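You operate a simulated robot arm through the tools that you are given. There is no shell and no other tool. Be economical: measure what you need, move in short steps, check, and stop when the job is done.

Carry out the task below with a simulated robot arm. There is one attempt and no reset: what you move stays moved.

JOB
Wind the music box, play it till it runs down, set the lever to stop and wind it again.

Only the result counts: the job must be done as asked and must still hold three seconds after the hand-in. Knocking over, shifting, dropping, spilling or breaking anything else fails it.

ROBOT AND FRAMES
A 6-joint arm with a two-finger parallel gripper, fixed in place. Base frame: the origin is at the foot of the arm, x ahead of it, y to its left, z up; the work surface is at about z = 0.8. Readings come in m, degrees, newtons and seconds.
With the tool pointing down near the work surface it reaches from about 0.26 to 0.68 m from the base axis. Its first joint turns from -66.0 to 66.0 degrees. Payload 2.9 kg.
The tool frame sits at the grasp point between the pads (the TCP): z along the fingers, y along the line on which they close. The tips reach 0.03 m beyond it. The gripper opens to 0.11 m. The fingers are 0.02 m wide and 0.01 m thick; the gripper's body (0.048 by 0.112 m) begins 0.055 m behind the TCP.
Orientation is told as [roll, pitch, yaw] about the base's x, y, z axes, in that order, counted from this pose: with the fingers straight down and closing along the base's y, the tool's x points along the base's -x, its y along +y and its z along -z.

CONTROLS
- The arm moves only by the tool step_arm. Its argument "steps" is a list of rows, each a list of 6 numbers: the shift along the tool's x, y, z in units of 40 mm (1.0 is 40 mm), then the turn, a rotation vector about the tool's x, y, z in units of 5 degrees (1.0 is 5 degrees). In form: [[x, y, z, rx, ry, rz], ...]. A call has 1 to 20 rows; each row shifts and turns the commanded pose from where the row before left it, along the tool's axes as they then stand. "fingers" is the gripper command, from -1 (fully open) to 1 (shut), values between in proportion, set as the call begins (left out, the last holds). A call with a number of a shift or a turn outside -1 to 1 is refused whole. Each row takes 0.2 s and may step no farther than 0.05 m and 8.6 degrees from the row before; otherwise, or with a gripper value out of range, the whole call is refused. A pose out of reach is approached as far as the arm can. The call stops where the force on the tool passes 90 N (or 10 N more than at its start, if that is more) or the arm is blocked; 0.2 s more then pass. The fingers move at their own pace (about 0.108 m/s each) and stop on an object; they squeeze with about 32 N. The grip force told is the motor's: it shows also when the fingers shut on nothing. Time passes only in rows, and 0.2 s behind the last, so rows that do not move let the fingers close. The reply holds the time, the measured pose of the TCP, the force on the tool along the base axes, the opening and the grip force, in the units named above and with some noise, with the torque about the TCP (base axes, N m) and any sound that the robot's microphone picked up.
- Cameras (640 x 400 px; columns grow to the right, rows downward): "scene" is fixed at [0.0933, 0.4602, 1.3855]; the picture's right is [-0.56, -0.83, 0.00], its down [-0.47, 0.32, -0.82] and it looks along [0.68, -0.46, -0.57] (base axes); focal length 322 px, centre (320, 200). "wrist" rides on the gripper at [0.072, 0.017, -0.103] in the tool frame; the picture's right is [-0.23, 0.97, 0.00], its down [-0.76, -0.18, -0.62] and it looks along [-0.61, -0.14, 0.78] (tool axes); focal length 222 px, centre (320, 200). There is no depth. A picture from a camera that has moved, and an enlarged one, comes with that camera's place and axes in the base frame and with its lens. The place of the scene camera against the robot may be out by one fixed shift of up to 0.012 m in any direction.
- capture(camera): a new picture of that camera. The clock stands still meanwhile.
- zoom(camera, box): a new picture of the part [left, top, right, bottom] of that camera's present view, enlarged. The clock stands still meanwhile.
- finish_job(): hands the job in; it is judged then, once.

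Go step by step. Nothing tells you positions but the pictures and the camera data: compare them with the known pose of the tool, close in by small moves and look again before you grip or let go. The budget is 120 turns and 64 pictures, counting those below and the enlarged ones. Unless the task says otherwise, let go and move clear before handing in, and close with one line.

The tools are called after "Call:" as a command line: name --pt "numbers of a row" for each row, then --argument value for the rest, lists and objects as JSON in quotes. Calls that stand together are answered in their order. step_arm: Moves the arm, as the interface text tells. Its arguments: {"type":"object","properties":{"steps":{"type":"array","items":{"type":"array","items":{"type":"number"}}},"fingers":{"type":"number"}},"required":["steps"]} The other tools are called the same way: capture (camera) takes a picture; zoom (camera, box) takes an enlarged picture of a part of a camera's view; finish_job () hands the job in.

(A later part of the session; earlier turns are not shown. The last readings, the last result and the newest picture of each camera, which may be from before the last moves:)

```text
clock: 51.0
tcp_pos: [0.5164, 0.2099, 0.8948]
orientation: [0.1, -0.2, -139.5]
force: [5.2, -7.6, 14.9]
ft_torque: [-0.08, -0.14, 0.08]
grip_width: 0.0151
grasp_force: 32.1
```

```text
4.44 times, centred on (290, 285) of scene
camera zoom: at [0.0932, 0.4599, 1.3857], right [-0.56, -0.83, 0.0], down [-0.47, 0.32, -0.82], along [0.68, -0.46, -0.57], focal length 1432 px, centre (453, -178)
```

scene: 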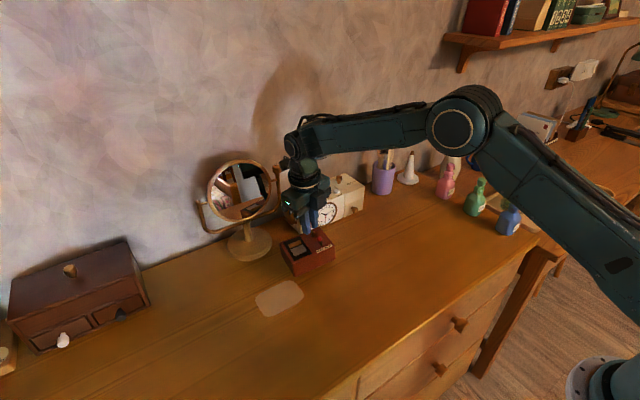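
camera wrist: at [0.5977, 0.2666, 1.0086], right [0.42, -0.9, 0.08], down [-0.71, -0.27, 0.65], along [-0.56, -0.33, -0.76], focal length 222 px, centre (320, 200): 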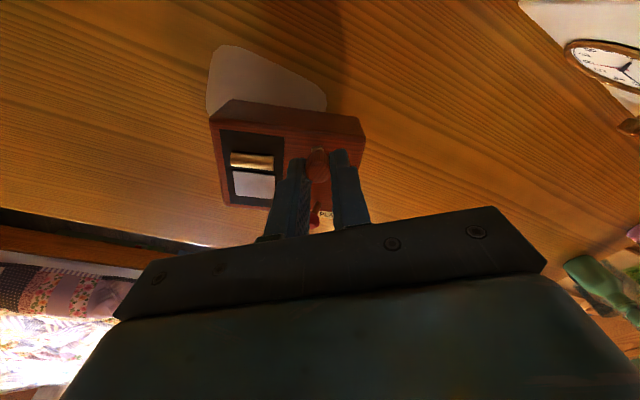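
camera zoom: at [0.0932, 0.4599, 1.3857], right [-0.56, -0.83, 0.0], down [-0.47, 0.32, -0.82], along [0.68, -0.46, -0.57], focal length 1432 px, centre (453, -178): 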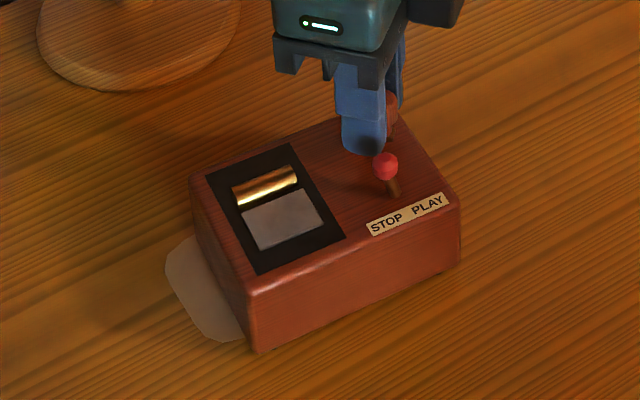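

About 380° wound so far and the box is steady. I'll regrip 180° around and wind more.

Call:
step_arm --pt "0 0 0 0 0 0" --pt "0 0 -0.2 0 0 0" --pt "0 0 -0.4 0 0 0" --pt "0 0 -0.4 0 0 -1" --pt "0 0 0 0 0 -1" --pt "0 0 0 0 0 -1" --pt "0 0 0 0 0 -1" --pt "0 0 0 0 0 -1" --pt "0 0 0 0 0 -1" --pt "0 0 0 0 0 -1" --pt "0 0 0 0 0 -1" --pt "0 0 0 0 0 -1" --pt "0 0 0 0 0 -1" --pt "0 0 0 0 0 -1" --pt "0 0 0 0 0 -1" --pt "0 0 0 0 0 -1" --pt "0 0 0 0 0 -1" --pt "0 0 0 0 0 -1" --pt "0 0 0 0 0 -1" --pt "0 0 0 0 0 -1" --fingers 0.45

Call:
step_arm --pt "0 0 0 0 0 -1" --pt "0 0 0 0 0 -1" --pt "0 0 0 0 0 -1" --pt "0 0 0 0 0 -1" --pt "0 0 0 0 0 -1" --pt "0 0 0 0 0 -1" --pt "0 0 0 0 0 -1" --pt "0 0 0 0 0 -1" --pt "0 0 0 0 0 -1" --pt "0 0 0 0 0 -1" --pt "0 0 0 0 0 -1" --pt "0 0 0 0 0 -1" --pt "0 0 0 0 0 -1" --pt "0 0 0 0 0 -1" --pt "0 0 0 0 0 -1" --pt "0 0 0 0 0 -1" --pt "0 0 0 0 0 -1" --pt "0 0 0 0 0 -1" --pt "0 0 0 0 0 -1" --pt "0 0 0 0 0 0"

Call:
zoom --camera "wrist" --box '[230, 10, 420, 190]'

```text
clock: 55.2
tcp_pos: [0.5179, 0.21, 0.9331]
orientation: [0.0, -0.1, -54.2]
force: [0.2, 0.0, 0.5]
ft_torque: [-0.03, 0.01, 0.01]
grip_width: 0.0303
grasp_force: 0.0
```

```text
clock: 59.4
tcp_pos: [0.518, 0.2091, 0.9342]
orientation: [0.1, -0.1, 40.8]
force: [1.1, -0.1, -0.2]
ft_torque: [-0.01, 0.01, 0.03]
grip_width: 0.0303
grasp_force: 0.1
```

```text
2.22 times, centred on (325, 100) of wrist
camera zoom: at [0.4516, 0.1762, 1.0371], right [-0.46, 0.89, 0.0], down [0.69, 0.36, 0.62], along [0.55, 0.29, -0.78], focal length 494 px, centre (309, 422)
```

zoom: 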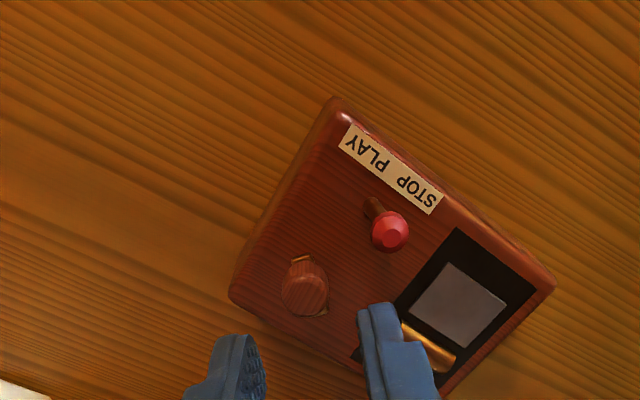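

The crank is in place, just a few degrees off. I'll correct yaw and offset, descend, grip, and wind another half turn.

Call:
step_arm --pt "0 -0.05 0 0 0 -1" --pt "0 0 0.3 0 0 0" --pt "0 0 0.3 0 0 0" --pt "0 0 0.33 0 0 0" --pt "0 0 0 0 0 0"

Call:
step_arm --pt "0 0 0 0 0 0" --pt "0 0 0 0 0 0" --pt "0 0 0.04 0 0 0" --pt "-0.001 0.0196 0 0 0 1" --pt "-0.001 0.0196 0 0 0 1" --pt "-0.001 0.0196 0 0 0 1" --pt "-0.001 0.0196 0 0 0 1" --pt "-0.001 0.0196 0 0 0 1" --pt "-0.001 0.0196 0 0 0 1" --pt "-0.001 0.0196 0 0 0 1" --pt "-0.001 0.0196 0 0 0 1" --pt "-0.001 0.0196 0 0 0 1" --pt "-0.001 0.0196 0 0 0 1" --pt "-0.001 0.0196 0 0 0 1" --pt "-0.001 0.0196 0 0 0 1" --pt "-0.001 0.0196 0 0 0 1" --pt "-0.001 0.0196 0 0 0 1" --fingers 1

Call:
step_arm --pt "-0.001 0.0196 0 0 0 1" --pt "-0.001 0.0196 0 0 0 1" --pt "-0.001 0.0196 0 0 0 1" --pt "-0.001 0.0196 0 0 0 1" --pt "-0.001 0.0196 0 0 0 1" --pt "-0.001 0.0196 0 0 0 1" --pt "-0.001 0.0196 0 0 0 1" --pt "-0.001 0.0196 0 0 0 1" --pt "-0.001 0.0196 0 0 0 1" --pt "-0.001 0.0196 0 0 0 1" --pt "-0.001 0.0196 0 0 0 1"

Call:
zoom --camera "scene" --box '[240, 240, 340, 330]'

```text
clock: 60.6
tcp_pos: [0.5178, 0.2075, 0.8977]
orientation: [0.0, 0.0, 45.7]
force: [-0.6, 0.9, -0.1]
ft_torque: [-0.02, 0.0, 0.03]
grip_width: 0.0304
grasp_force: 0.1
```

```text
clock: 64.2
tcp_pos: [0.5171, 0.2186, 0.895]
orientation: [0.0, 0.1, -24.4]
force: [-0.4, -0.5, -0.2]
ft_torque: [-0.07, 0.1, 0.15]
grip_width: 0.0152
grasp_force: 31.8
```

```text
clock: 66.6
tcp_pos: [0.5235, 0.2251, 0.8959]
orientation: [0.0, 0.0, -79.3]
force: [-1.5, 1.0, 1.0]
ft_torque: [0.18, 0.02, 0.18]
grip_width: 0.0148
grasp_force: 32.3
```

```text
4.44 times, centred on (290, 285) of scene
camera zoom: at [0.0932, 0.4602, 1.3855], right [-0.56, -0.83, 0.0], down [-0.47, 0.32, -0.82], along [0.68, -0.46, -0.57], focal length 1432 px, centre (453, -178)
```

zoom: 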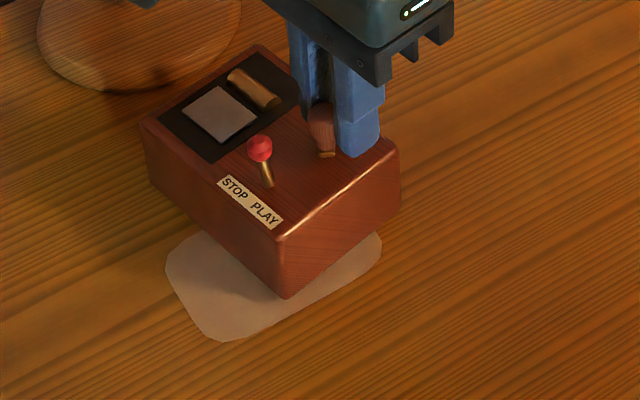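

A steady torque of about 0.18 N·m shows the spring is fully wound (end stop), so the box has been turning with the tool. I'll lift it slightly, turn it back and check.

Call:
step_arm --pt "0 0 -0.15 0 0 0" --pt "0 0 -0.15 0 0 0" --pt "-0.001 -0.0196 0 0 0 -1" --pt "-0.001 -0.0196 0 0 0 -1" --pt "-0.001 -0.0196 0 0 0 -1" --pt "-0.001 -0.0196 0 0 0 -1" --pt "-0.001 -0.0196 0 0 0 -1" --pt "-0.001 -0.0196 0 0 0 -1" --pt "-0.001 -0.0196 0 0 0 -1" --pt "-0.001 -0.0196 0 0 0 -1" --pt "-0.001 -0.0196 0 0 0 -1" --pt "-0.001 -0.0196 0 0 0 -1" --pt "-0.001 -0.0196 0 0 0 -1" --pt "-0.001 -0.0196 0 0 0 -1" --pt "0 0 0 0 0 0"

Call:
zoom --camera "scene" --box '[240, 240, 340, 330]'

Call:
zoom --camera "wrist" --box '[230, 10, 420, 190]'

```text
clock: 69.8
tcp_pos: [0.5167, 0.2188, 0.9075]
orientation: [0.0, 0.0, -19.3]
force: [-0.1, -0.2, -5.1]
ft_torque: [-0.18, -0.05, 0.0]
grip_width: 0.015
grasp_force: 31.9
```

```text
4.44 times, centred on (290, 285) of scene
camera zoom: at [0.0933, 0.4602, 1.3855], right [-0.56, -0.83, 0.0], down [-0.47, 0.32, -0.82], along [0.68, -0.46, -0.57], focal length 1432 px, centre (453, -178)
```

zoom: 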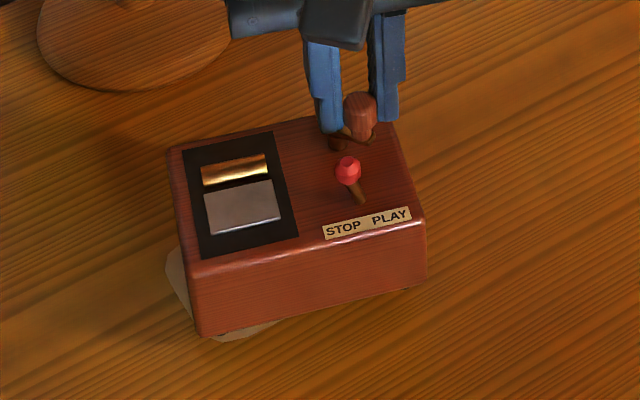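

```text
2.22 times, centred on (325, 100) of wrist
camera zoom: at [0.4533, 0.2596, 1.0105], right [0.54, 0.84, 0.0], down [0.66, -0.42, 0.62], along [0.53, -0.33, -0.78], focal length 494 px, centre (309, 422)
```

zoom: 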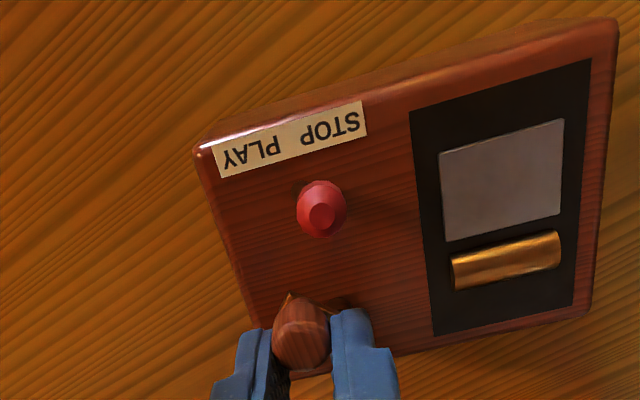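

The box can be straightened: its yaw is about -17° and it is shifted slightly. I'll rotate it +10° in the air, move it back to its spot and lower it.

Call:
step_arm --pt "0 0 0 0 0 -1" --pt "0 0 0 0 0 -1" --pt "-0.135 -0.15 0 0 0 0" --pt "-0.135 -0.15 0 0 0 0" --pt "0 0 0.1 0 0 0" --pt "0 0 0.1 0 0 0" --pt "0 0 0.1 0 0 0" --pt "0 0 0.03 0 0 0" --pt "0 0 0 0 0 0"

Call:
zoom --camera "scene" --box '[240, 240, 340, 330]'

```text
clock: 71.8
tcp_pos: [0.5247, 0.2051, 0.8961]
orientation: [0.2, -0.1, -9.4]
force: [0.7, -7.2, 13.2]
ft_torque: [0.01, 0.74, 0.1]
grip_width: 0.015
grasp_force: 31.7
```

```text
4.44 times, centred on (290, 285) of scene
camera zoom: at [0.0931, 0.4599, 1.3856], right [-0.56, -0.83, 0.0], down [-0.47, 0.32, -0.82], along [0.68, -0.46, -0.57], focal length 1432 px, centre (453, -178)
```

zoom: 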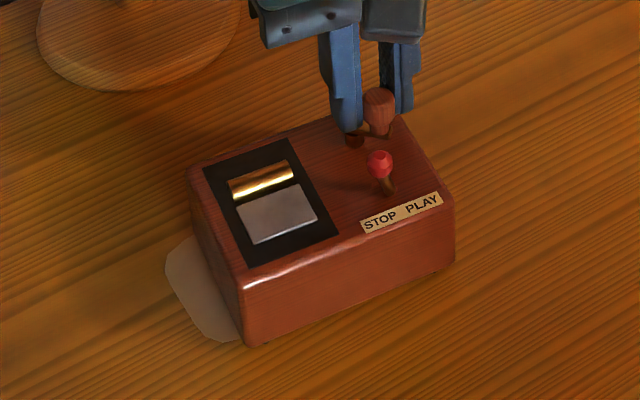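

The box is back at its original pose. I'll press and turn another 20° clockwise to test whether this is truly the end stop.

Call:
step_arm --pt "0 0 0.03 0 0 0" --pt "0.0305 -0.0085 0 0 0 1" --pt "0.0305 -0.0085 0 0 0 1" --pt "0.0305 -0.0085 0 0 0 1" --pt "0.0305 -0.0085 0 0 0 1"

Call:
zoom --camera "scene" --box '[240, 240, 340, 330]'

```text
clock: 73.0
tcp_pos: [0.5208, 0.2057, 0.894]
orientation: [0.3, -0.1, -29.5]
force: [7.8, -10.9, 27.6]
ft_torque: [0.13, 0.18, 0.25]
grip_width: 0.015
grasp_force: 32.2
```

```text
4.44 times, centred on (290, 285) of scene
camera zoom: at [0.093, 0.4598, 1.3857], right [-0.56, -0.83, 0.0], down [-0.47, 0.32, -0.82], along [0.68, -0.46, -0.57], focal length 1432 px, centre (453, -178)
```

zoom: 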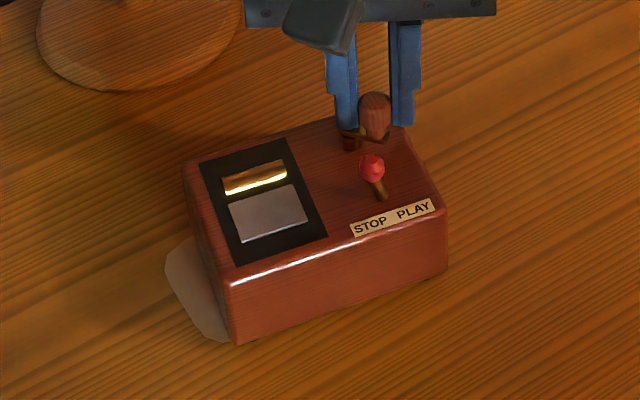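

Torque rises and the box starts turning instead, so the spring is fully wound. I'll turn back to undo the box twist, release and rise.

Call:
step_arm --pt "0 0 -0.06 0 0 0" --pt "-0.0305 -0.0085 0 0 0 -1" --pt "-0.0305 -0.0085 0 0 0 -1" --pt "0 0 0 0 0 0"

Call:
step_arm --pt "0 0 0 0 0 0" --pt "0 0 0 0 0 0" --pt "0 0 -0.2 0 0 0" --pt "0 0 -0.5 0 0 0" --pt "0 0 -0.7 0 0 0" --pt "0 0 0 0 0 0" --fingers 0.45

Call:
zoom --camera "wrist" --box '[230, 10, 420, 190]'

```text
clock: 74.0
tcp_pos: [0.5201, 0.2057, 0.8948]
orientation: [-0.1, 0.3, -19.2]
force: [-7.0, 0.3, 10.3]
ft_torque: [0.1, 0.18, -0.03]
grip_width: 0.0148
grasp_force: 31.1
```

```text
clock: 75.4
tcp_pos: [0.5212, 0.2049, 0.9507]
orientation: [0.0, 0.0, -19.3]
force: [0.4, 0.1, 0.4]
ft_torque: [0.03, -0.04, 0.0]
grip_width: 0.0303
grasp_force: 0.2
```

```text
2.22 times, centred on (325, 100) of wrist
camera zoom: at [0.4579, 0.2452, 1.0541], right [0.54, 0.84, 0.0], down [0.66, -0.42, 0.62], along [0.53, -0.33, -0.78], focal length 494 px, centre (309, 422)
```

zoom: 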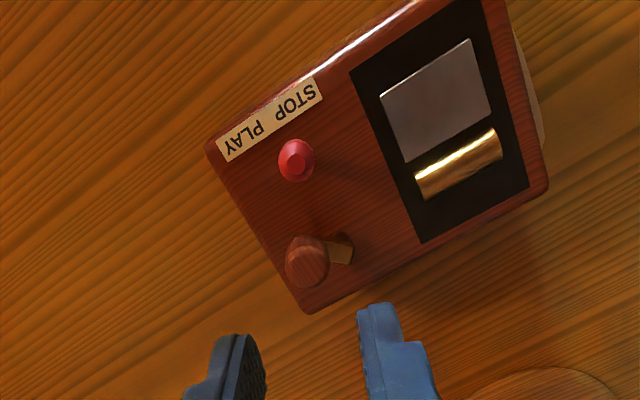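

The spring is wound and held. Next is the lever: I'll bring the open fingers over the lever knob at about (0.484, 0.225).

Call:
step_arm --pt "0 0 0 0 0 -1" --pt "0 0 0 0 0 -1" --pt "0 0 0 0 0 -1" --pt "0.475 0.22 0 0 0 0" --pt "0.475 0.22 0 0 0 0" --pt "0 0 0 0 0 0"

Call:
zoom --camera "wrist" --box '[230, 50, 420, 200]'

```text
clock: 76.8
tcp_pos: [0.4859, 0.225, 0.9521]
orientation: [0.0, -0.1, -4.2]
force: [-0.9, 0.1, -0.3]
ft_torque: [-0.02, -0.02, 0.01]
grip_width: 0.0303
grasp_force: 0.0
```

```text
2.67 times, centred on (325, 125) of wrist
camera zoom: at [0.4146, 0.2485, 1.0547], right [0.3, 0.95, 0.0], down [0.75, -0.23, 0.62], along [0.59, -0.19, -0.78], focal length 592 px, centre (307, 400)
```

zoom: 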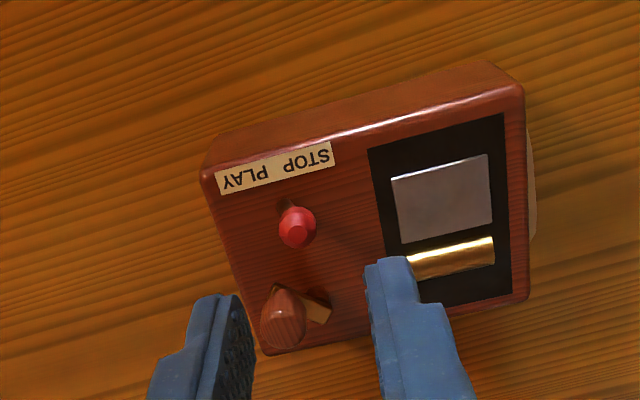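

Call:
step_arm --pt "0.05 -0.06 0.4 0 0 0" --pt "0 0 0.5 0 0 0" --pt "0 0 0.42 0 0 0" --pt "0 0 0 0 0 0"

Call:
zoom --camera "wrist" --box '[230, 50, 420, 200]'

```text
clock: 77.8
tcp_pos: [0.484, 0.2225, 0.8987]
orientation: [0.1, 0.1, -4.3]
force: [-0.9, -0.3, -0.2]
ft_torque: [-0.01, 0.01, 0.0]
grip_width: 0.0304
grasp_force: 0.1
```

```text
2.67 times, centred on (325, 125) of wrist
camera zoom: at [0.4132, 0.2454, 1.002], right [0.3, 0.95, 0.0], down [0.75, -0.23, 0.62], along [0.59, -0.19, -0.78], focal length 592 px, centre (307, 400)
```

zoom: 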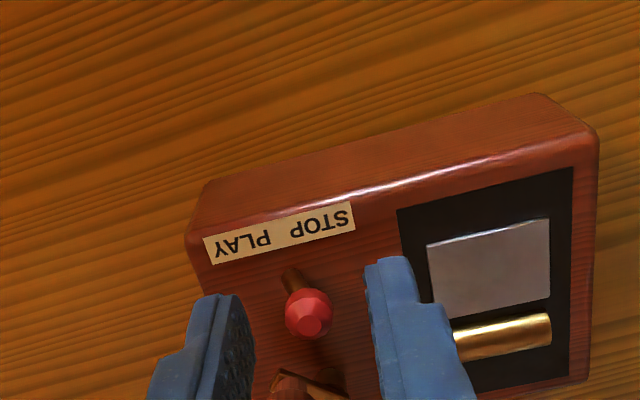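

The fingers straddle the lever knob. I'll push toward PLAY (-y).

Call:
step_arm --pt "0 -0.1 0 0 0 0" --pt "0 -0.1 0 0 0 0" --pt "0 -0.08 0 0 0 0" --pt "0 -0.08 0 0 0 0" --pt "0 -0.08 0 0 0 0" --pt "0 0 0 0 0 0"

Call:
zoom --camera "wrist" --box '[230, 50, 420, 200]'

```text
clock: 79.2
tcp_pos: [0.4816, 0.2049, 0.8984]
orientation: [0.0, 0.0, -4.3]
force: [0.3, 0.2, -0.2]
ft_torque: [-0.02, 0.0, 0.0]
grip_width: 0.0302
grasp_force: 0.0
```

```text
2.67 times, centred on (325, 125) of wrist
camera zoom: at [0.4105, 0.2282, 1.0019], right [0.3, 0.95, 0.0], down [0.75, -0.23, 0.62], along [0.59, -0.19, -0.78], focal length 592 px, centre (307, 400)
```

zoom: 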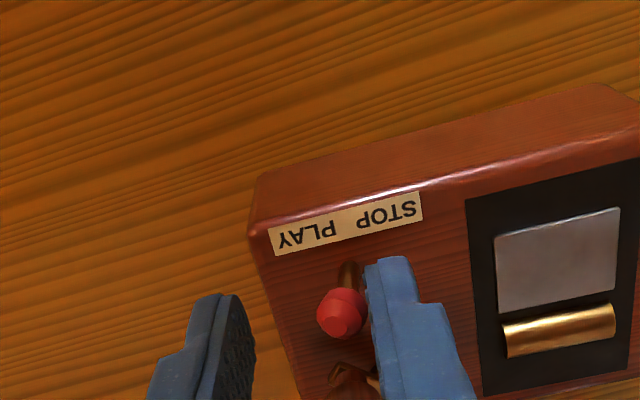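

The lever is past the middle and the box stayed put. I'll push a little more.

Call:
step_arm --pt "0 -0.05 0 0 0 0" --pt "0 -0.05 0 0 0 0" --pt "0 0 0 0 0 0" --pt "0 0 0 0 0 0"

Call:
zoom --camera "wrist" --box '[230, 50, 420, 200]'

```text
clock: 80.2
tcp_pos: [0.4809, 0.2008, 0.8997]
orientation: [0.0, 0.1, -4.3]
force: [-0.1, 0.4, -0.6]
ft_torque: [-0.01, 0.02, 0.03]
grip_width: 0.0302
grasp_force: 0.0
```

```text
2.67 times, centred on (325, 125) of wrist
camera zoom: at [0.4098, 0.2241, 1.0023], right [0.3, 0.95, 0.0], down [0.75, -0.23, 0.62], along [0.59, -0.19, -0.78], focal length 592 px, centre (307, 400)
```

zoom: 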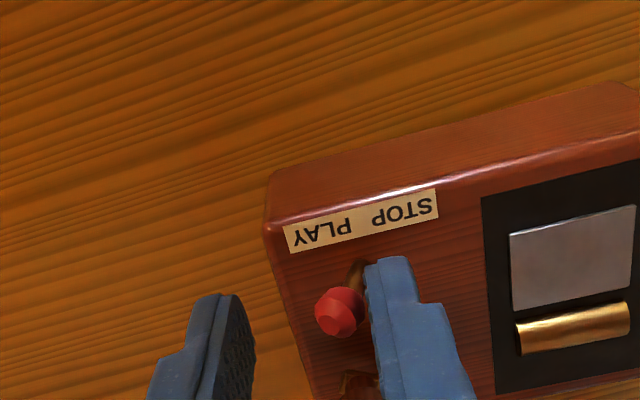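

Call:
step_arm --pt "0 -0.05 0 0 0 0" --pt "0 -0.05 0 0 0 0" --pt "0 0 0 0 0 0" --pt "0 0 0 0 0 0" --pt "0 0 0 0 0 0"

Call:
zoom --camera "scene" --box '[240, 240, 340, 330]'

```text
clock: 81.4
tcp_pos: [0.481, 0.1967, 0.9]
orientation: [0.0, -0.1, -4.3]
force: [0.9, 2.1, 0.9]
ft_torque: [0.07, -0.04, -0.02]
grip_width: 0.0316
grasp_force: 1.3
```

```text
4.44 times, centred on (290, 285) of scene
camera zoom: at [0.0933, 0.4603, 1.3855], right [-0.56, -0.83, 0.0], down [-0.47, 0.32, -0.82], along [0.68, -0.46, -0.57], focal length 1432 px, centre (453, -178)
```

zoom: 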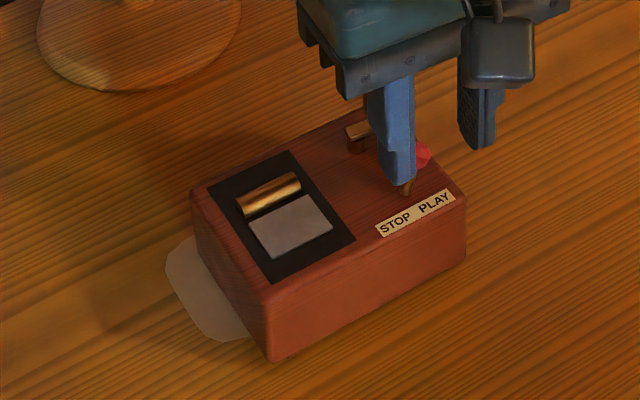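

The lever is at its PLAY stop. I'll back off a little and listen.

Call:
step_arm --pt "0 0.1 0 0 0 0" --pt "0 0.05 0 0 0 0" --pt "0 0 0 0 0 0" --pt "0 0 0 0 0 0" --pt "0 0 0 0 0 0" --pt "0 0 0 0 0 0" --pt "0 0 0 0 0 0" --pt "0 0 0 0 0 0" --pt "0 0 0 0 0 0"

Call:
zoom --camera "wrist" --box '[230, 50, 420, 200]'

```text
clock: 83.4
tcp_pos: [0.4812, 0.203, 0.9004]
orientation: [0.0, -0.1, -4.2]
force: [0.0, 0.9, -0.2]
ft_torque: [0.0, -0.03, -0.03]
grip_width: 0.0303
grasp_force: 0.0
```

```text
2.67 times, centred on (325, 125) of wrist
camera zoom: at [0.41, 0.2259, 1.0024], right [0.3, 0.95, 0.0], down [0.75, -0.23, 0.62], along [0.59, -0.19, -0.78], focal length 592 px, centre (307, 400)
```

zoom: 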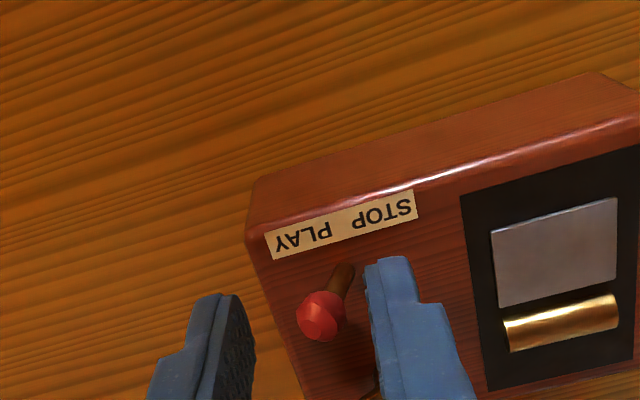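

Call:
step_arm --pt "0 0 -0.5 0 0 0" --pt "0 0 -0.6 0 0 0" --pt "0 0 -0.3 0 0 0" --pt "0 0 0 0 0 0" --pt "0 0 0 0 0 0" --pt "0 0 0 0 0 0" --pt "0 0 0 0 0 0" --pt "0 0 0 0 0 0"

Call:
zoom --camera "scene" --box '[240, 240, 340, 330]'

Call:
zoom --camera "wrist" --box '[270, 50, 420, 200]'

```text
clock: 85.2
tcp_pos: [0.4819, 0.2033, 0.954]
orientation: [0.0, 0.1, -4.3]
force: [0.9, -0.3, 0.5]
ft_torque: [-0.01, -0.02, 0.0]
grip_width: 0.0302
grasp_force: 0.0
```

```text
4.44 times, centred on (290, 285) of scene
camera zoom: at [0.0933, 0.4602, 1.3855], right [-0.56, -0.83, 0.0], down [-0.47, 0.32, -0.82], along [0.68, -0.46, -0.57], focal length 1432 px, centre (453, -178)
```

zoom: 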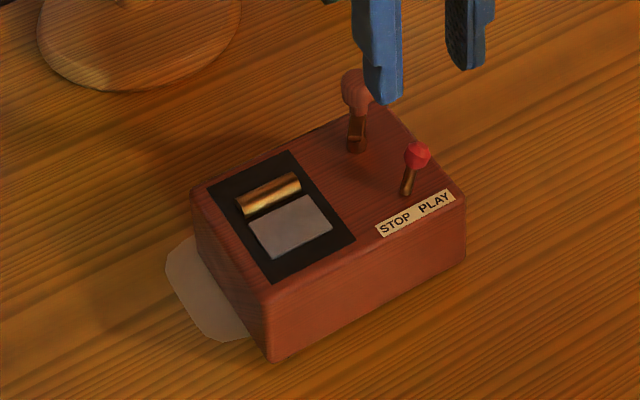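

```text
2.67 times, centred on (345, 125) of wrist
camera zoom: at [0.4098, 0.2259, 1.0577], right [0.3, 0.95, 0.0], down [0.75, -0.23, 0.62], along [0.59, -0.19, -0.78], focal length 592 px, centre (253, 400)
```

zoom: 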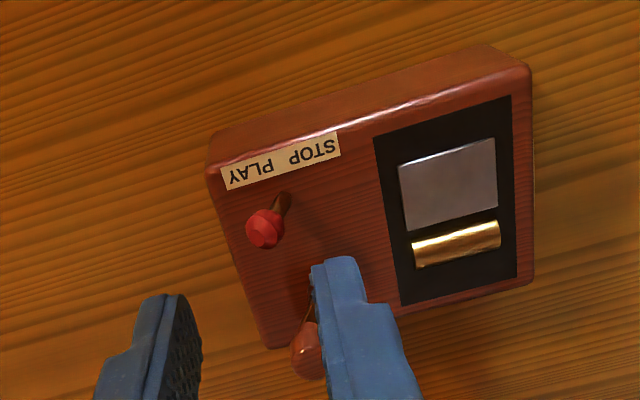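

The crank is unwinding on its own, so the box is playing. I'll wait for it to run down.

Call:
step_arm --pt "0 0 0 0 0 0" --pt "0 0 0 0 0 0" --pt "0 0 0 0 0 0" --pt "0 0 0 0 0 0" --pt "0 0 0 0 0 0" --pt "0 0 0 0 0 0" --pt "0 0 0 0 0 0" --pt "0 0 0 0 0 0" --pt "0 0 0 0 0 0" --pt "0 0 0 0 0 0" --pt "0 0 0 0 0 0" --pt "0 0 0 0 0 0" --pt "0 0 0 0 0 0" --pt "0 0 0 0 0 0" --pt "0 0 0 0 0 0" --pt "0 0 0 0 0 0" --pt "0 0 0 0 0 0" --pt "0 0 0 0 0 0" --pt "0 0 0 0 0 0" --pt "0 0 0 0 0 0"

Call:
step_arm --pt "0 0 0 0 0 0" --pt "0 0 0 0 0 0" --pt "0 0 0 0 0 0" --pt "0 0 0 0 0 0" --pt "0 0 0 0 0 0" --pt "0 0 0 0 0 0" --pt "0 0 0 0 0 0" --pt "0 0 0 0 0 0" --pt "0 0 0 0 0 0" --pt "0 0 0 0 0 0" --pt "0 0 0 0 0 0" --pt "0 0 0 0 0 0" --pt "0 0 0 0 0 0" --pt "0 0 0 0 0 0" --pt "0 0 0 0 0 0" --pt "0 0 0 0 0 0" --pt "0 0 0 0 0 0" --pt "0 0 0 0 0 0" --pt "0 0 0 0 0 0" --pt "0 0 0 0 0 0"

Call:
step_arm --pt "0 0 0 0 0 0" --pt "0 0 0 0 0 0" --pt "0 0 0 0 0 0" --pt "0 0 0 0 0 0" --pt "0 0 0 0 0 0" --pt "0 0 0 0 0 0" --pt "0 0 0 0 0 0" --pt "0 0 0 0 0 0" --pt "0 0 0 0 0 0" --pt "0 0 0 0 0 0" --pt "0 0 0 0 0 0" --pt "0 0 0 0 0 0" --pt "0 0 0 0 0 0" --pt "0 0 0 0 0 0" --pt "0 0 0 0 0 0" --pt "0 0 0 0 0 0" --pt "0 0 0 0 0 0" --pt "0 0 0 0 0 0" --pt "0 0 0 0 0 0" --pt "0 0 0 0 0 0"

Call:
step_arm --pt "0 0 0 0 0 0" --pt "0 0 0 0 0 0" --pt "0 0 0 0 0 0" --pt "0 0 0 0 0 0" --pt "0 0 0 0 0 0" --pt "0 0 0 0 0 0" --pt "0 0 0 0 0 0" --pt "0 0 0 0 0 0" --pt "0 0 0 0 0 0" --pt "0 0 0 0 0 0" --pt "0 0 0 0 0 0" --pt "0 0 0 0 0 0" --pt "0 0 0 0 0 0" --pt "0 0 0 0 0 0" --pt "0 0 0 0 0 0" --pt "0 0 0 0 0 0" --pt "0 0 0 0 0 0" --pt "0 0 0 0 0 0" --pt "0 0 0 0 0 0" --pt "0 0 0 0 0 0"

Call:
zoom --camera "scene" --box '[240, 240, 340, 330]'

```text
clock: 89.4
tcp_pos: [0.4804, 0.2033, 0.9542]
orientation: [-0.1, 0.1, -4.2]
force: [0.2, -0.6, 0.2]
ft_torque: [0.03, -0.01, -0.01]
grip_width: 0.03
grasp_force: 0.1
```

```text
clock: 93.6
tcp_pos: [0.4815, 0.2027, 0.9554]
orientation: [0.0, 0.0, -4.3]
force: [0.6, -0.3, -0.7]
ft_torque: [-0.02, -0.02, -0.03]
grip_width: 0.0303
grasp_force: 0.2
```

```text
clock: 97.8
tcp_pos: [0.4813, 0.2023, 0.9559]
orientation: [0.0, 0.0, -4.3]
force: [-0.5, 0.9, 0.6]
ft_torque: [0.0, 0.02, 0.01]
grip_width: 0.0303
grasp_force: 0.1
```

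```text
clock: 102.0
tcp_pos: [0.481, 0.204, 0.9543]
orientation: [0.0, 0.0, -4.3]
force: [0.1, 0.4, -1.7]
ft_torque: [0.02, -0.02, 0.05]
grip_width: 0.0304
grasp_force: 0.0
```

```text
4.44 times, centred on (290, 285) of scene
camera zoom: at [0.0933, 0.4602, 1.3855], right [-0.56, -0.83, 0.0], down [-0.47, 0.32, -0.82], along [0.68, -0.46, -0.57], focal length 1432 px, centre (453, -178)
```

zoom: 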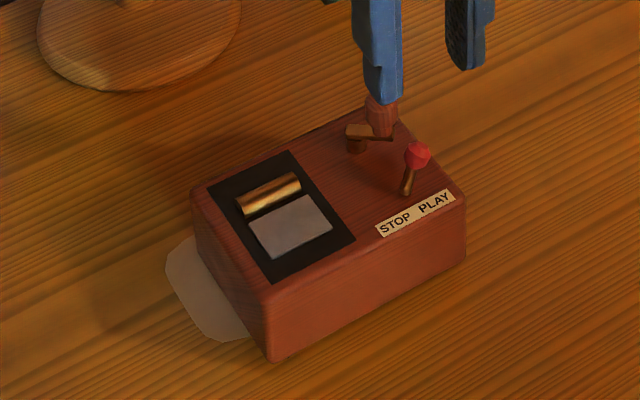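

The crank looks back at its start angle. I'll wait a few more seconds to compare.

Call:
step_arm --pt "0 0 0 0 0 0" --pt "0 0 0 0 0 0" --pt "0 0 0 0 0 0" --pt "0 0 0 0 0 0" --pt "0 0 0 0 0 0" --pt "0 0 0 0 0 0" --pt "0 0 0 0 0 0" --pt "0 0 0 0 0 0" --pt "0 0 0 0 0 0" --pt "0 0 0 0 0 0" --pt "0 0 0 0 0 0" --pt "0 0 0 0 0 0" --pt "0 0 0 0 0 0" --pt "0 0 0 0 0 0" --pt "0 0 0 0 0 0" --pt "0 0 0 0 0 0" --pt "0 0 0 0 0 0" --pt "0 0 0 0 0 0" --pt "0 0 0 0 0 0" --pt "0 0 0 0 0 0"

Call:
zoom --camera "scene" --box '[240, 240, 340, 330]'

```text
clock: 106.2
tcp_pos: [0.4808, 0.2033, 0.9558]
orientation: [0.0, 0.0, -4.3]
force: [-0.7, 0.4, -0.5]
ft_torque: [0.02, 0.0, 0.02]
grip_width: 0.0301
grasp_force: 0.0
```

```text
4.44 times, centred on (290, 285) of scene
camera zoom: at [0.0933, 0.4602, 1.3855], right [-0.56, -0.83, 0.0], down [-0.47, 0.32, -0.82], along [0.68, -0.46, -0.57], focal length 1432 px, centre (453, -178)
```

zoom: 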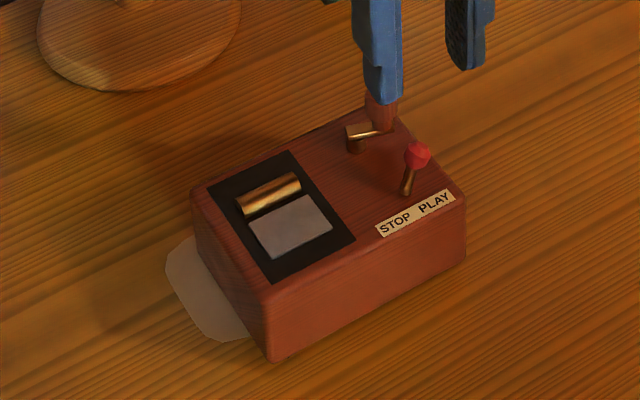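

It was still creeping slightly, so I'll wait longer.

Call:
step_arm --pt "0 0 0 0 0 0" --pt "0 0 0 0 0 0" --pt "0 0 0 0 0 0" --pt "0 0 0 0 0 0" --pt "0 0 0 0 0 0" --pt "0 0 0 0 0 0" --pt "0 0 0 0 0 0" --pt "0 0 0 0 0 0" --pt "0 0 0 0 0 0" --pt "0 0 0 0 0 0" --pt "0 0 0 0 0 0" --pt "0 0 0 0 0 0" --pt "0 0 0 0 0 0" --pt "0 0 0 0 0 0" --pt "0 0 0 0 0 0" --pt "0 0 0 0 0 0" --pt "0 0 0 0 0 0" --pt "0 0 0 0 0 0" --pt "0 0 0 0 0 0" --pt "0 0 0 0 0 0"

Call:
step_arm --pt "0 0 0 0 0 0" --pt "0 0 0 0 0 0" --pt "0 0 0 0 0 0" --pt "0 0 0 0 0 0" --pt "0 0 0 0 0 0" --pt "0 0 0 0 0 0" --pt "0 0 0 0 0 0" --pt "0 0 0 0 0 0" --pt "0 0 0 0 0 0" --pt "0 0 0 0 0 0" --pt "0 0 0 0 0 0" --pt "0 0 0 0 0 0" --pt "0 0 0 0 0 0" --pt "0 0 0 0 0 0" --pt "0 0 0 0 0 0" --pt "0 0 0 0 0 0" --pt "0 0 0 0 0 0" --pt "0 0 0 0 0 0" --pt "0 0 0 0 0 0" --pt "0 0 0 0 0 0"

Call:
step_arm --pt "0 0 0 0 0 0" --pt "0 0 0 0 0 0" --pt "0 0 0 0 0 0" --pt "0 0 0 0 0 0" --pt "0 0 0 0 0 0" --pt "0 0 0 0 0 0" --pt "0 0 0 0 0 0" --pt "0 0 0 0 0 0" --pt "0 0 0 0 0 0" --pt "0 0 0 0 0 0" --pt "0 0 0 0 0 0" --pt "0 0 0 0 0 0" --pt "0 0 0 0 0 0" --pt "0 0 0 0 0 0" --pt "0 0 0 0 0 0" --pt "0 0 0 0 0 0" --pt "0 0 0 0 0 0" --pt "0 0 0 0 0 0" --pt "0 0 0 0 0 0" --pt "0 0 0 0 0 0"

Call:
zoom --camera "scene" --box '[240, 240, 340, 330]'

```text
clock: 110.4
tcp_pos: [0.4823, 0.2032, 0.9554]
orientation: [0.0, 0.0, -4.4]
force: [0.2, 0.3, -1.0]
ft_torque: [-0.01, 0.0, 0.0]
grip_width: 0.0303
grasp_force: 0.0
```

```text
clock: 114.6
tcp_pos: [0.4814, 0.2011, 0.9553]
orientation: [0.0, 0.0, -4.3]
force: [-0.6, -0.3, 0.1]
ft_torque: [0.0, 0.01, 0.01]
grip_width: 0.0304
grasp_force: 0.1
```

```text
clock: 118.8
tcp_pos: [0.4813, 0.2028, 0.955]
orientation: [0.0, 0.0, -4.4]
force: [-0.7, -0.3, -0.5]
ft_torque: [-0.02, -0.02, 0.02]
grip_width: 0.0303
grasp_force: 0.1
```

```text
4.44 times, centred on (290, 285) of scene
camera zoom: at [0.0933, 0.4602, 1.3855], right [-0.56, -0.83, 0.0], down [-0.47, 0.32, -0.82], along [0.68, -0.46, -0.57], focal length 1432 px, centre (453, -178)
```

zoom: 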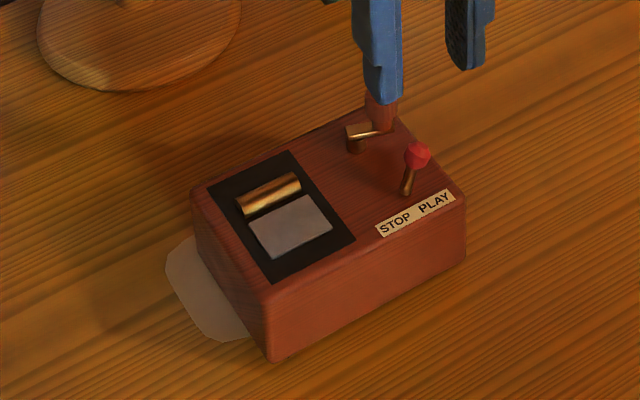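

The crank is identical to the previous picture, so the box has run down. Now I'll set the lever to STOP: descend around it and push +y.

Call:
step_arm --pt "0 0.05 0.5 0 0 0" --pt "0 0 0.5 0 0 0" --pt "0 0 0.38 0 0 0" --pt "0 0 0 0 0 0"

Call:
step_arm --pt "0 0.1 0 0 0 0" --pt "0 0.1 0 0 0 0" --pt "0 0.1 0 0 0 0" --pt "0 0.1 0 0 0 0" --pt "0 0.1 0 0 0 0" --pt "0 0.1 0 0 0 0" --pt "0 0.05 0 0 0 0" --pt "0 0 0 0 0 0"

Call:
zoom --camera "wrist" --box '[230, 50, 420, 200]'

```text
clock: 119.8
tcp_pos: [0.4814, 0.2042, 0.8999]
orientation: [-0.1, 0.0, -4.3]
force: [0.1, -0.4, 0.3]
ft_torque: [-0.03, 0.0, -0.02]
grip_width: 0.0305
grasp_force: 0.0
```

```text
clock: 121.6
tcp_pos: [0.4843, 0.231, 0.9002]
orientation: [0.0, 0.1, -4.4]
force: [-1.0, -3.3, 0.8]
ft_torque: [-0.09, 0.04, -0.02]
grip_width: 0.0316
grasp_force: 1.5
```

```text
2.67 times, centred on (325, 125) of wrist
camera zoom: at [0.4124, 0.2534, 1.0031], right [0.3, 0.95, 0.0], down [0.75, -0.23, 0.62], along [0.59, -0.19, -0.78], focal length 592 px, centre (307, 400)
```

zoom: 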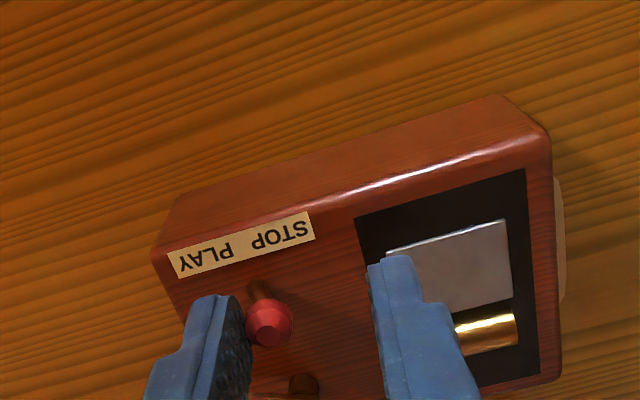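

The lever is at its STOP stop. I'll back off, rise, and turn to about +80° over the crank for rewinding.

Call:
step_arm --pt "0 -0.1 0 0 0 0" --pt "0 0 -0.5 0 0 0" --pt "0 0 -0.8 0 0 0" --pt "0 0 0 0 0 -1" --pt "0 0 0 0 0 -1" --pt "0 0 0 0 0 -1" --pt "0 0 0 0 0 -1" --pt "0 0 0 0 0 -1" --pt "0 0 0 0 0 -1" --pt "0 0 0 0 0 -1" --pt "0 0 0 0 0 -1" --pt "0 0 0 0 0 -1" --pt "0 0 0 0 0 -1" --pt "0 0 0 0 0 -1" --pt "0 0 0 0 0 -1" --pt "0 0 0 0 0 -1" --pt "0 0 0 0 0 -1" --pt "0 0 0 0 0 -1" --pt "0 0 0 0 0 -1" --pt "0 0 0 0 0 -1"

Call:
step_arm --pt "0.16 -0.43 0 0 0 0" --pt "0.155 -0.43 0 0 0 0" --pt "0 0 0 0 0 0"

Call:
zoom --camera "wrist" --box '[230, 50, 420, 200]'

```text
clock: 125.8
tcp_pos: [0.4831, 0.226, 0.9534]
orientation: [0.0, 0.0, 80.9]
force: [-0.6, 0.0, 0.1]
ft_torque: [-0.01, -0.01, 0.0]
grip_width: 0.0305
grasp_force: 0.0
```

```text
clock: 126.6
tcp_pos: [0.5152, 0.2084, 0.9508]
orientation: [0.1, 0.0, 80.7]
force: [-0.4, 0.7, -0.1]
ft_torque: [0.0, 0.01, -0.01]
grip_width: 0.0301
grasp_force: 0.1
```

```text
2.67 times, centred on (325, 125) of wrist
camera zoom: at [0.4874, 0.1405, 1.0534], right [-0.92, 0.38, 0.0], down [0.3, 0.72, 0.62], along [0.24, 0.58, -0.78], focal length 592 px, centre (307, 400)
```

zoom: 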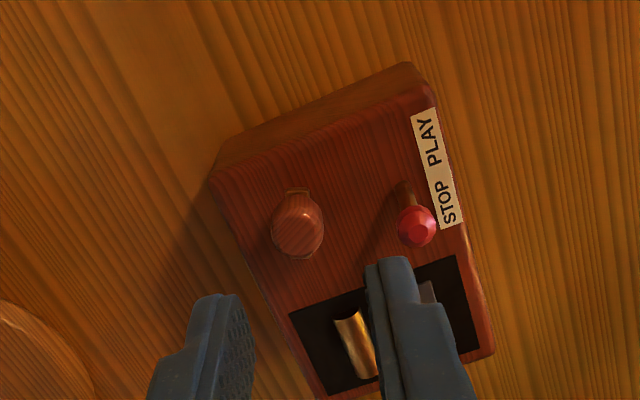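

The lever is in STOP. The crank knob is at about (0.518, 0.207), so I'll align, descend, grip and start rewinding.

Call:
step_arm --pt "-0.095 -0.09 0 0 0 1" --pt "0 0 0.45 0 0 0" --pt "0 0 0.45 0 0 0" --pt "0 0 0.4 0 0 0" --pt "0 0 0 0 0 0"

Call:
step_arm --pt "0 0 0 0 0 0" --pt "0 0 0 0 0 0" --pt "0 0 0.05 0 0 0" --pt "-0.001 0.0196 0 0 0 1" --pt "-0.001 0.0196 0 0 0 1" --pt "-0.001 0.0196 0 0 0 1" --pt "-0.001 0.0196 0 0 0 1" --pt "-0.001 0.0196 0 0 0 1" --pt "-0.001 0.0196 0 0 0 1" --pt "-0.001 0.0196 0 0 0 1" --pt "-0.001 0.0196 0 0 0 1" --pt "0 0 0 0 0 0" --fingers 1

Call:
zoom --camera "scene" --box '[240, 240, 340, 330]'

```text
clock: 127.8
tcp_pos: [0.5202, 0.2113, 0.8997]
orientation: [0.0, 0.0, 75.8]
force: [-1.6, -0.1, 0.6]
ft_torque: [0.01, 0.0, -0.02]
grip_width: 0.0303
grasp_force: 0.0
```

```text
clock: 130.4
tcp_pos: [0.5142, 0.2147, 0.8982]
orientation: [0.0, -0.2, 35.6]
force: [9.1, -3.3, 13.9]
ft_torque: [-0.01, -0.23, -0.03]
grip_width: 0.0149
grasp_force: 32.4
```

```text
4.44 times, centred on (290, 285) of scene
camera zoom: at [0.0933, 0.46, 1.3856], right [-0.56, -0.83, 0.0], down [-0.47, 0.32, -0.82], along [0.68, -0.46, -0.57], focal length 1432 px, centre (453, -178)
```

zoom: 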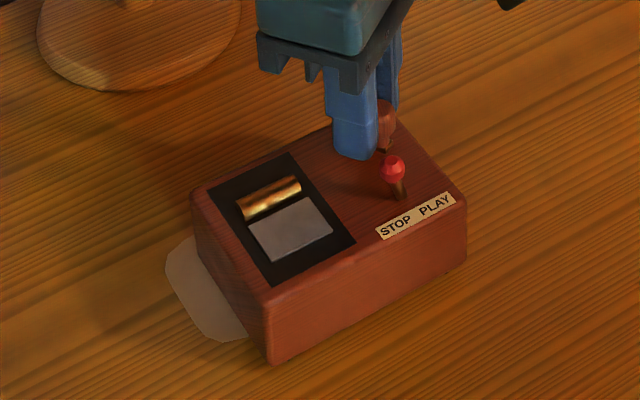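

The box is steady and the crank turns. I'll continue the stroke to -144°.

Call:
step_arm --pt "-0.001 0.0196 0.01 0 0 1" --pt "-0.001 0.0196 0 0 0 1" --pt "-0.001 0.0196 0 0 0 1" --pt "-0.001 0.0196 0 0 0 1" --pt "-0.001 0.0196 0 0 0 1" --pt "-0.001 0.0196 0 0 0 1" --pt "-0.001 0.0196 0 0 0 1" --pt "-0.001 0.0196 0 0 0 1" --pt "-0.001 0.0196 0 0 0 1" --pt "-0.001 0.0196 0 0 0 1" --pt "-0.001 0.0196 0 0 0 1" --pt "-0.001 0.0196 0 0 0 1"

Call:
step_arm --pt "-0.001 0.0196 0 0 0 1" --pt "-0.001 0.0196 0 0 0 1" --pt "-0.001 0.0196 0 0 0 1" --pt "-0.001 0.0196 0 0 0 1" --pt "-0.001 0.0196 0 0 0 1" --pt "-0.001 0.0196 0 0 0 1" --pt "-0.001 0.0196 0 0 0 1" --pt "-0.001 0.0196 0 0 0 1" --pt "-0.001 0.0196 0 0 0 1" --pt "-0.001 0.0196 0 0 0 1" --pt "-0.001 0.0196 0 0 0 1" --pt "-0.001 0.0196 0 0 0 1"

Call:
step_arm --pt "-0.001 0.0196 0 0 0 1" --pt "-0.001 0.0196 0 0 0 1" --pt "-0.001 0.0196 0 0 0 1" --pt "-0.001 0.0196 0 0 0 1" --pt "-0.001 0.0196 0 0 0 1" --pt "-0.001 0.0196 0 0 0 1" --pt "-0.001 0.0196 0 0 0 1" --pt "-0.001 0.0196 0 0 0 1" --pt "-0.001 0.0196 0 0 0 1" --pt "-0.001 0.0196 0 0 0 1" --pt "-0.001 0.0196 0 0 0 1"

Call:
zoom --camera "scene" --box '[240, 240, 340, 330]'

```text
clock: 133.0
tcp_pos: [0.5123, 0.2237, 0.8953]
orientation: [-0.2, 0.0, -24.3]
force: [-0.3, -5.2, 6.5]
ft_torque: [-0.18, -0.24, -0.02]
grip_width: 0.0152
grasp_force: 31.7
```

```text
clock: 135.6
tcp_pos: [0.5198, 0.2282, 0.8975]
orientation: [0.0, 0.0, -84.4]
force: [-0.1, 0.0, 0.2]
ft_torque: [-0.03, 0.01, -0.01]
grip_width: 0.0151
grasp_force: 32.1
```

```text
clock: 138.0
tcp_pos: [0.5274, 0.2262, 0.8968]
orientation: [0.0, 0.1, -139.4]
force: [-2.1, -3.3, 3.6]
ft_torque: [0.02, -0.04, 0.03]
grip_width: 0.0147
grasp_force: 32.0
```

```text
4.44 times, centred on (290, 285) of scene
camera zoom: at [0.0931, 0.4601, 1.3856], right [-0.56, -0.83, 0.0], down [-0.47, 0.32, -0.82], along [0.68, -0.46, -0.57], focal length 1432 px, centre (453, -178)
```

zoom: 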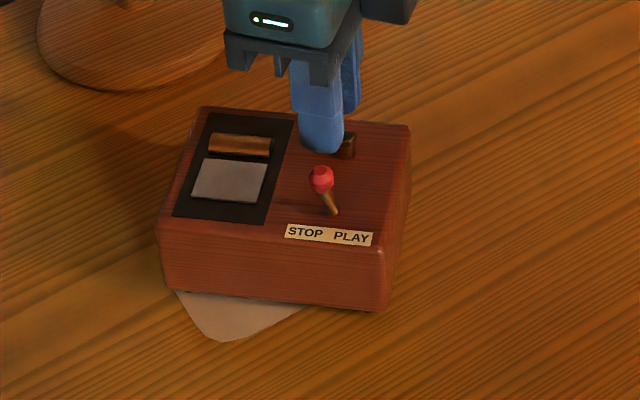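

The press faded and the box turned about 34° clockwise with the tool. I'll lift it, turn it back 35° and set it down with a firmer press.

Call:
step_arm --pt "0 0 -0.15 0 0 0" --pt "0 0 -0.15 0 0 0" --pt "-0.001 -0.0196 0 0 0 -1" --pt "-0.001 -0.0196 0 0 0 -1" --pt "-0.001 -0.0196 0 0 0 -1" --pt "-0.001 -0.0196 0 0 0 -1" --pt "-0.001 -0.0196 0 0 0 -1" --pt "-0.001 -0.0196 0 0 0 -1" --pt "-0.001 -0.0196 0 0 0 -1" --pt "0 0 0.12 0 0 0" --pt "0 0 0.12 0 0 0" --pt "0 0 0.06 0 0 0" --pt "0 0 0 0 0 0"

```text
clock: 140.8
tcp_pos: [0.5246, 0.2292, 0.8971]
orientation: [0.0, 0.1, -104.3]
force: [0.5, -0.8, -1.0]
ft_torque: [0.15, 0.06, -0.01]
grip_width: 0.0149
grasp_force: 32.4
```

Call:
step_arm --pt "0 0 0.05 0 0 0" --pt "0 0 0.05 0 0 0" --pt "0 0 0 0 0 0"

Call:
step_arm --pt "-0.001 0.0196 0 0 0 1" --pt "-0.001 0.0196 0 0 0 1" --pt "-0.001 0.0196 0 0 0 1" --pt "-0.001 0.0196 0 0 0 1" --pt "0 0 0 0 0 0"

Call:
step_arm --pt "-0.001 0.0196 0 0 0 1" --pt "-0.001 0.0196 0 0 0 1" --pt "-0.001 0.0196 0 0 0 1" --pt "-0.001 0.0196 0 0 0 1" --pt "0 0 0 0 0 0"

Call:
zoom --camera "scene" --box '[240, 240, 340, 330]'

```text
clock: 141.6
tcp_pos: [0.5235, 0.231, 0.8937]
orientation: [0.2, 0.2, -104.4]
force: [-3.4, -2.2, 23.0]
ft_torque: [0.09, 0.09, -0.07]
grip_width: 0.0154
grasp_force: 32.2
```

```text
clock: 142.8
tcp_pos: [0.525, 0.2294, 0.8946]
orientation: [0.1, 0.1, -124.5]
force: [-1.2, 4.4, 19.1]
ft_torque: [0.14, 0.01, -0.07]
grip_width: 0.0152
grasp_force: 32.5
```

```text
clock: 144.0
tcp_pos: [0.5291, 0.227, 0.8942]
orientation: [0.0, 0.0, -144.3]
force: [-6.6, 10.3, 20.4]
ft_torque: [0.16, 0.3, -0.08]
grip_width: 0.015
grasp_force: 31.6
```

```text
4.44 times, centred on (290, 285) of scene
camera zoom: at [0.0928, 0.4603, 1.3855], right [-0.56, -0.83, 0.0], down [-0.47, 0.32, -0.82], along [0.68, -0.46, -0.57], focal length 1432 px, centre (453, -178)
```

zoom: 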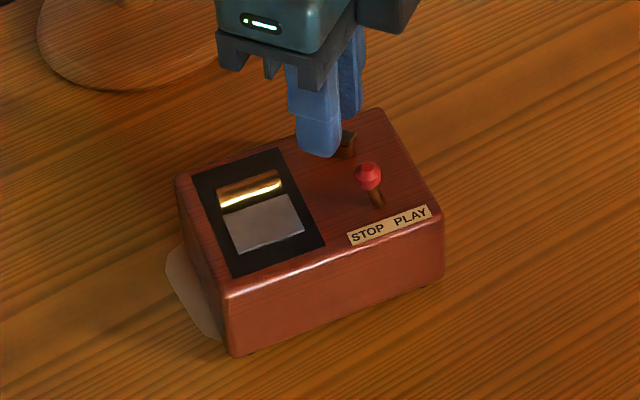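

That worked, and about 220° is rewound with the box in place. I'll regrip 180° around for the rest.

Call:
step_arm --pt "0 0 0 0 0 0" --pt "0 0 -0.2 0 0 0" --pt "0 0 -0.4 0 0 0" --pt "0 0 -0.4 0 0 -1" --pt "0 0 0 0 0 -1" --pt "0 0 0 0 0 -1" --pt "0 0 0 0 0 -1" --pt "0 0 0 0 0 -1" --pt "0 0 0 0 0 -1" --pt "0 0 0 0 0 -1" --pt "0 0 0 0 0 -1" --pt "0 0 0 0 0 -1" --pt "0 0 0 0 0 -1" --pt "0 0 0 0 0 -1" --pt "0 0 0 0 0 -1" --pt "0 0 0 0 0 -1" --pt "0 0 0 0 0 -1" --pt "0 0 0 0 0 -1" --pt "0 0 0 0 0 -1" --pt "0 0 0 0 0 -1" --fingers 0.45

Call:
step_arm --pt "0 0 0 0 0 -1" --pt "0 0 0 0 0 -1" --pt "0 0 0 0 0 -1" --pt "0 0 0 0 0 -1" --pt "0 0 0 0 0 -1" --pt "0 0 0 0 0 -1" --pt "0 0 0 0 0 -1" --pt "0 0 0 0 0 -1" --pt "0 0 0 0 0 -1" --pt "0 0 0 0 0 -1" --pt "0 0 0 0 0 -1" --pt "0 0 0 0 0 -1" --pt "0 0 0 0 0 -1" --pt "0 0 0 0 0 -1" --pt "0 0 0 0 0 -1" --pt "0 0 0 0 0 -1" --pt "0 0 0 0 0 -1" --pt "0 0 0 0 0 -1" --pt "0 0 0 0 0 -1" --pt "0 0 0 0 0 0"

Call:
capture --camera "wrist"

```text
clock: 148.2
tcp_pos: [0.5292, 0.2265, 0.9338]
orientation: [0.0, -0.1, -59.2]
force: [0.4, 0.0, 0.9]
ft_torque: [-0.02, 0.01, 0.02]
grip_width: 0.0303
grasp_force: 0.0
```

```text
clock: 152.4
tcp_pos: [0.5294, 0.2275, 0.9342]
orientation: [0.0, -0.1, 35.7]
force: [0.2, -0.5, -0.1]
ft_torque: [0.0, 0.01, 0.0]
grip_width: 0.0301
grasp_force: 0.0
```

```text
2 pictures are left
camera wrist: at [0.4602, 0.1994, 1.036], right [-0.38, 0.92, 0.0], down [0.72, 0.3, 0.62], along [0.57, 0.24, -0.78], focal length 222 px, centre (320, 200)
```

wrist: 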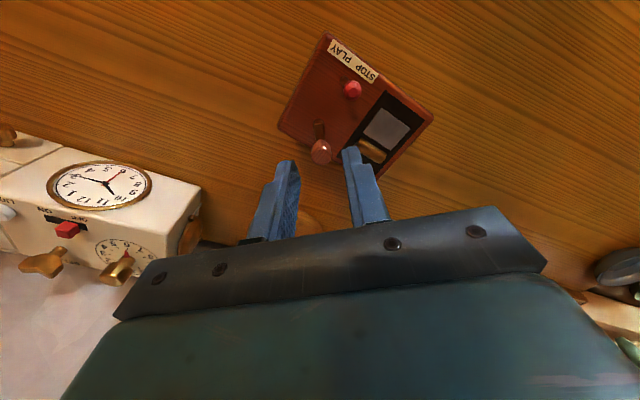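

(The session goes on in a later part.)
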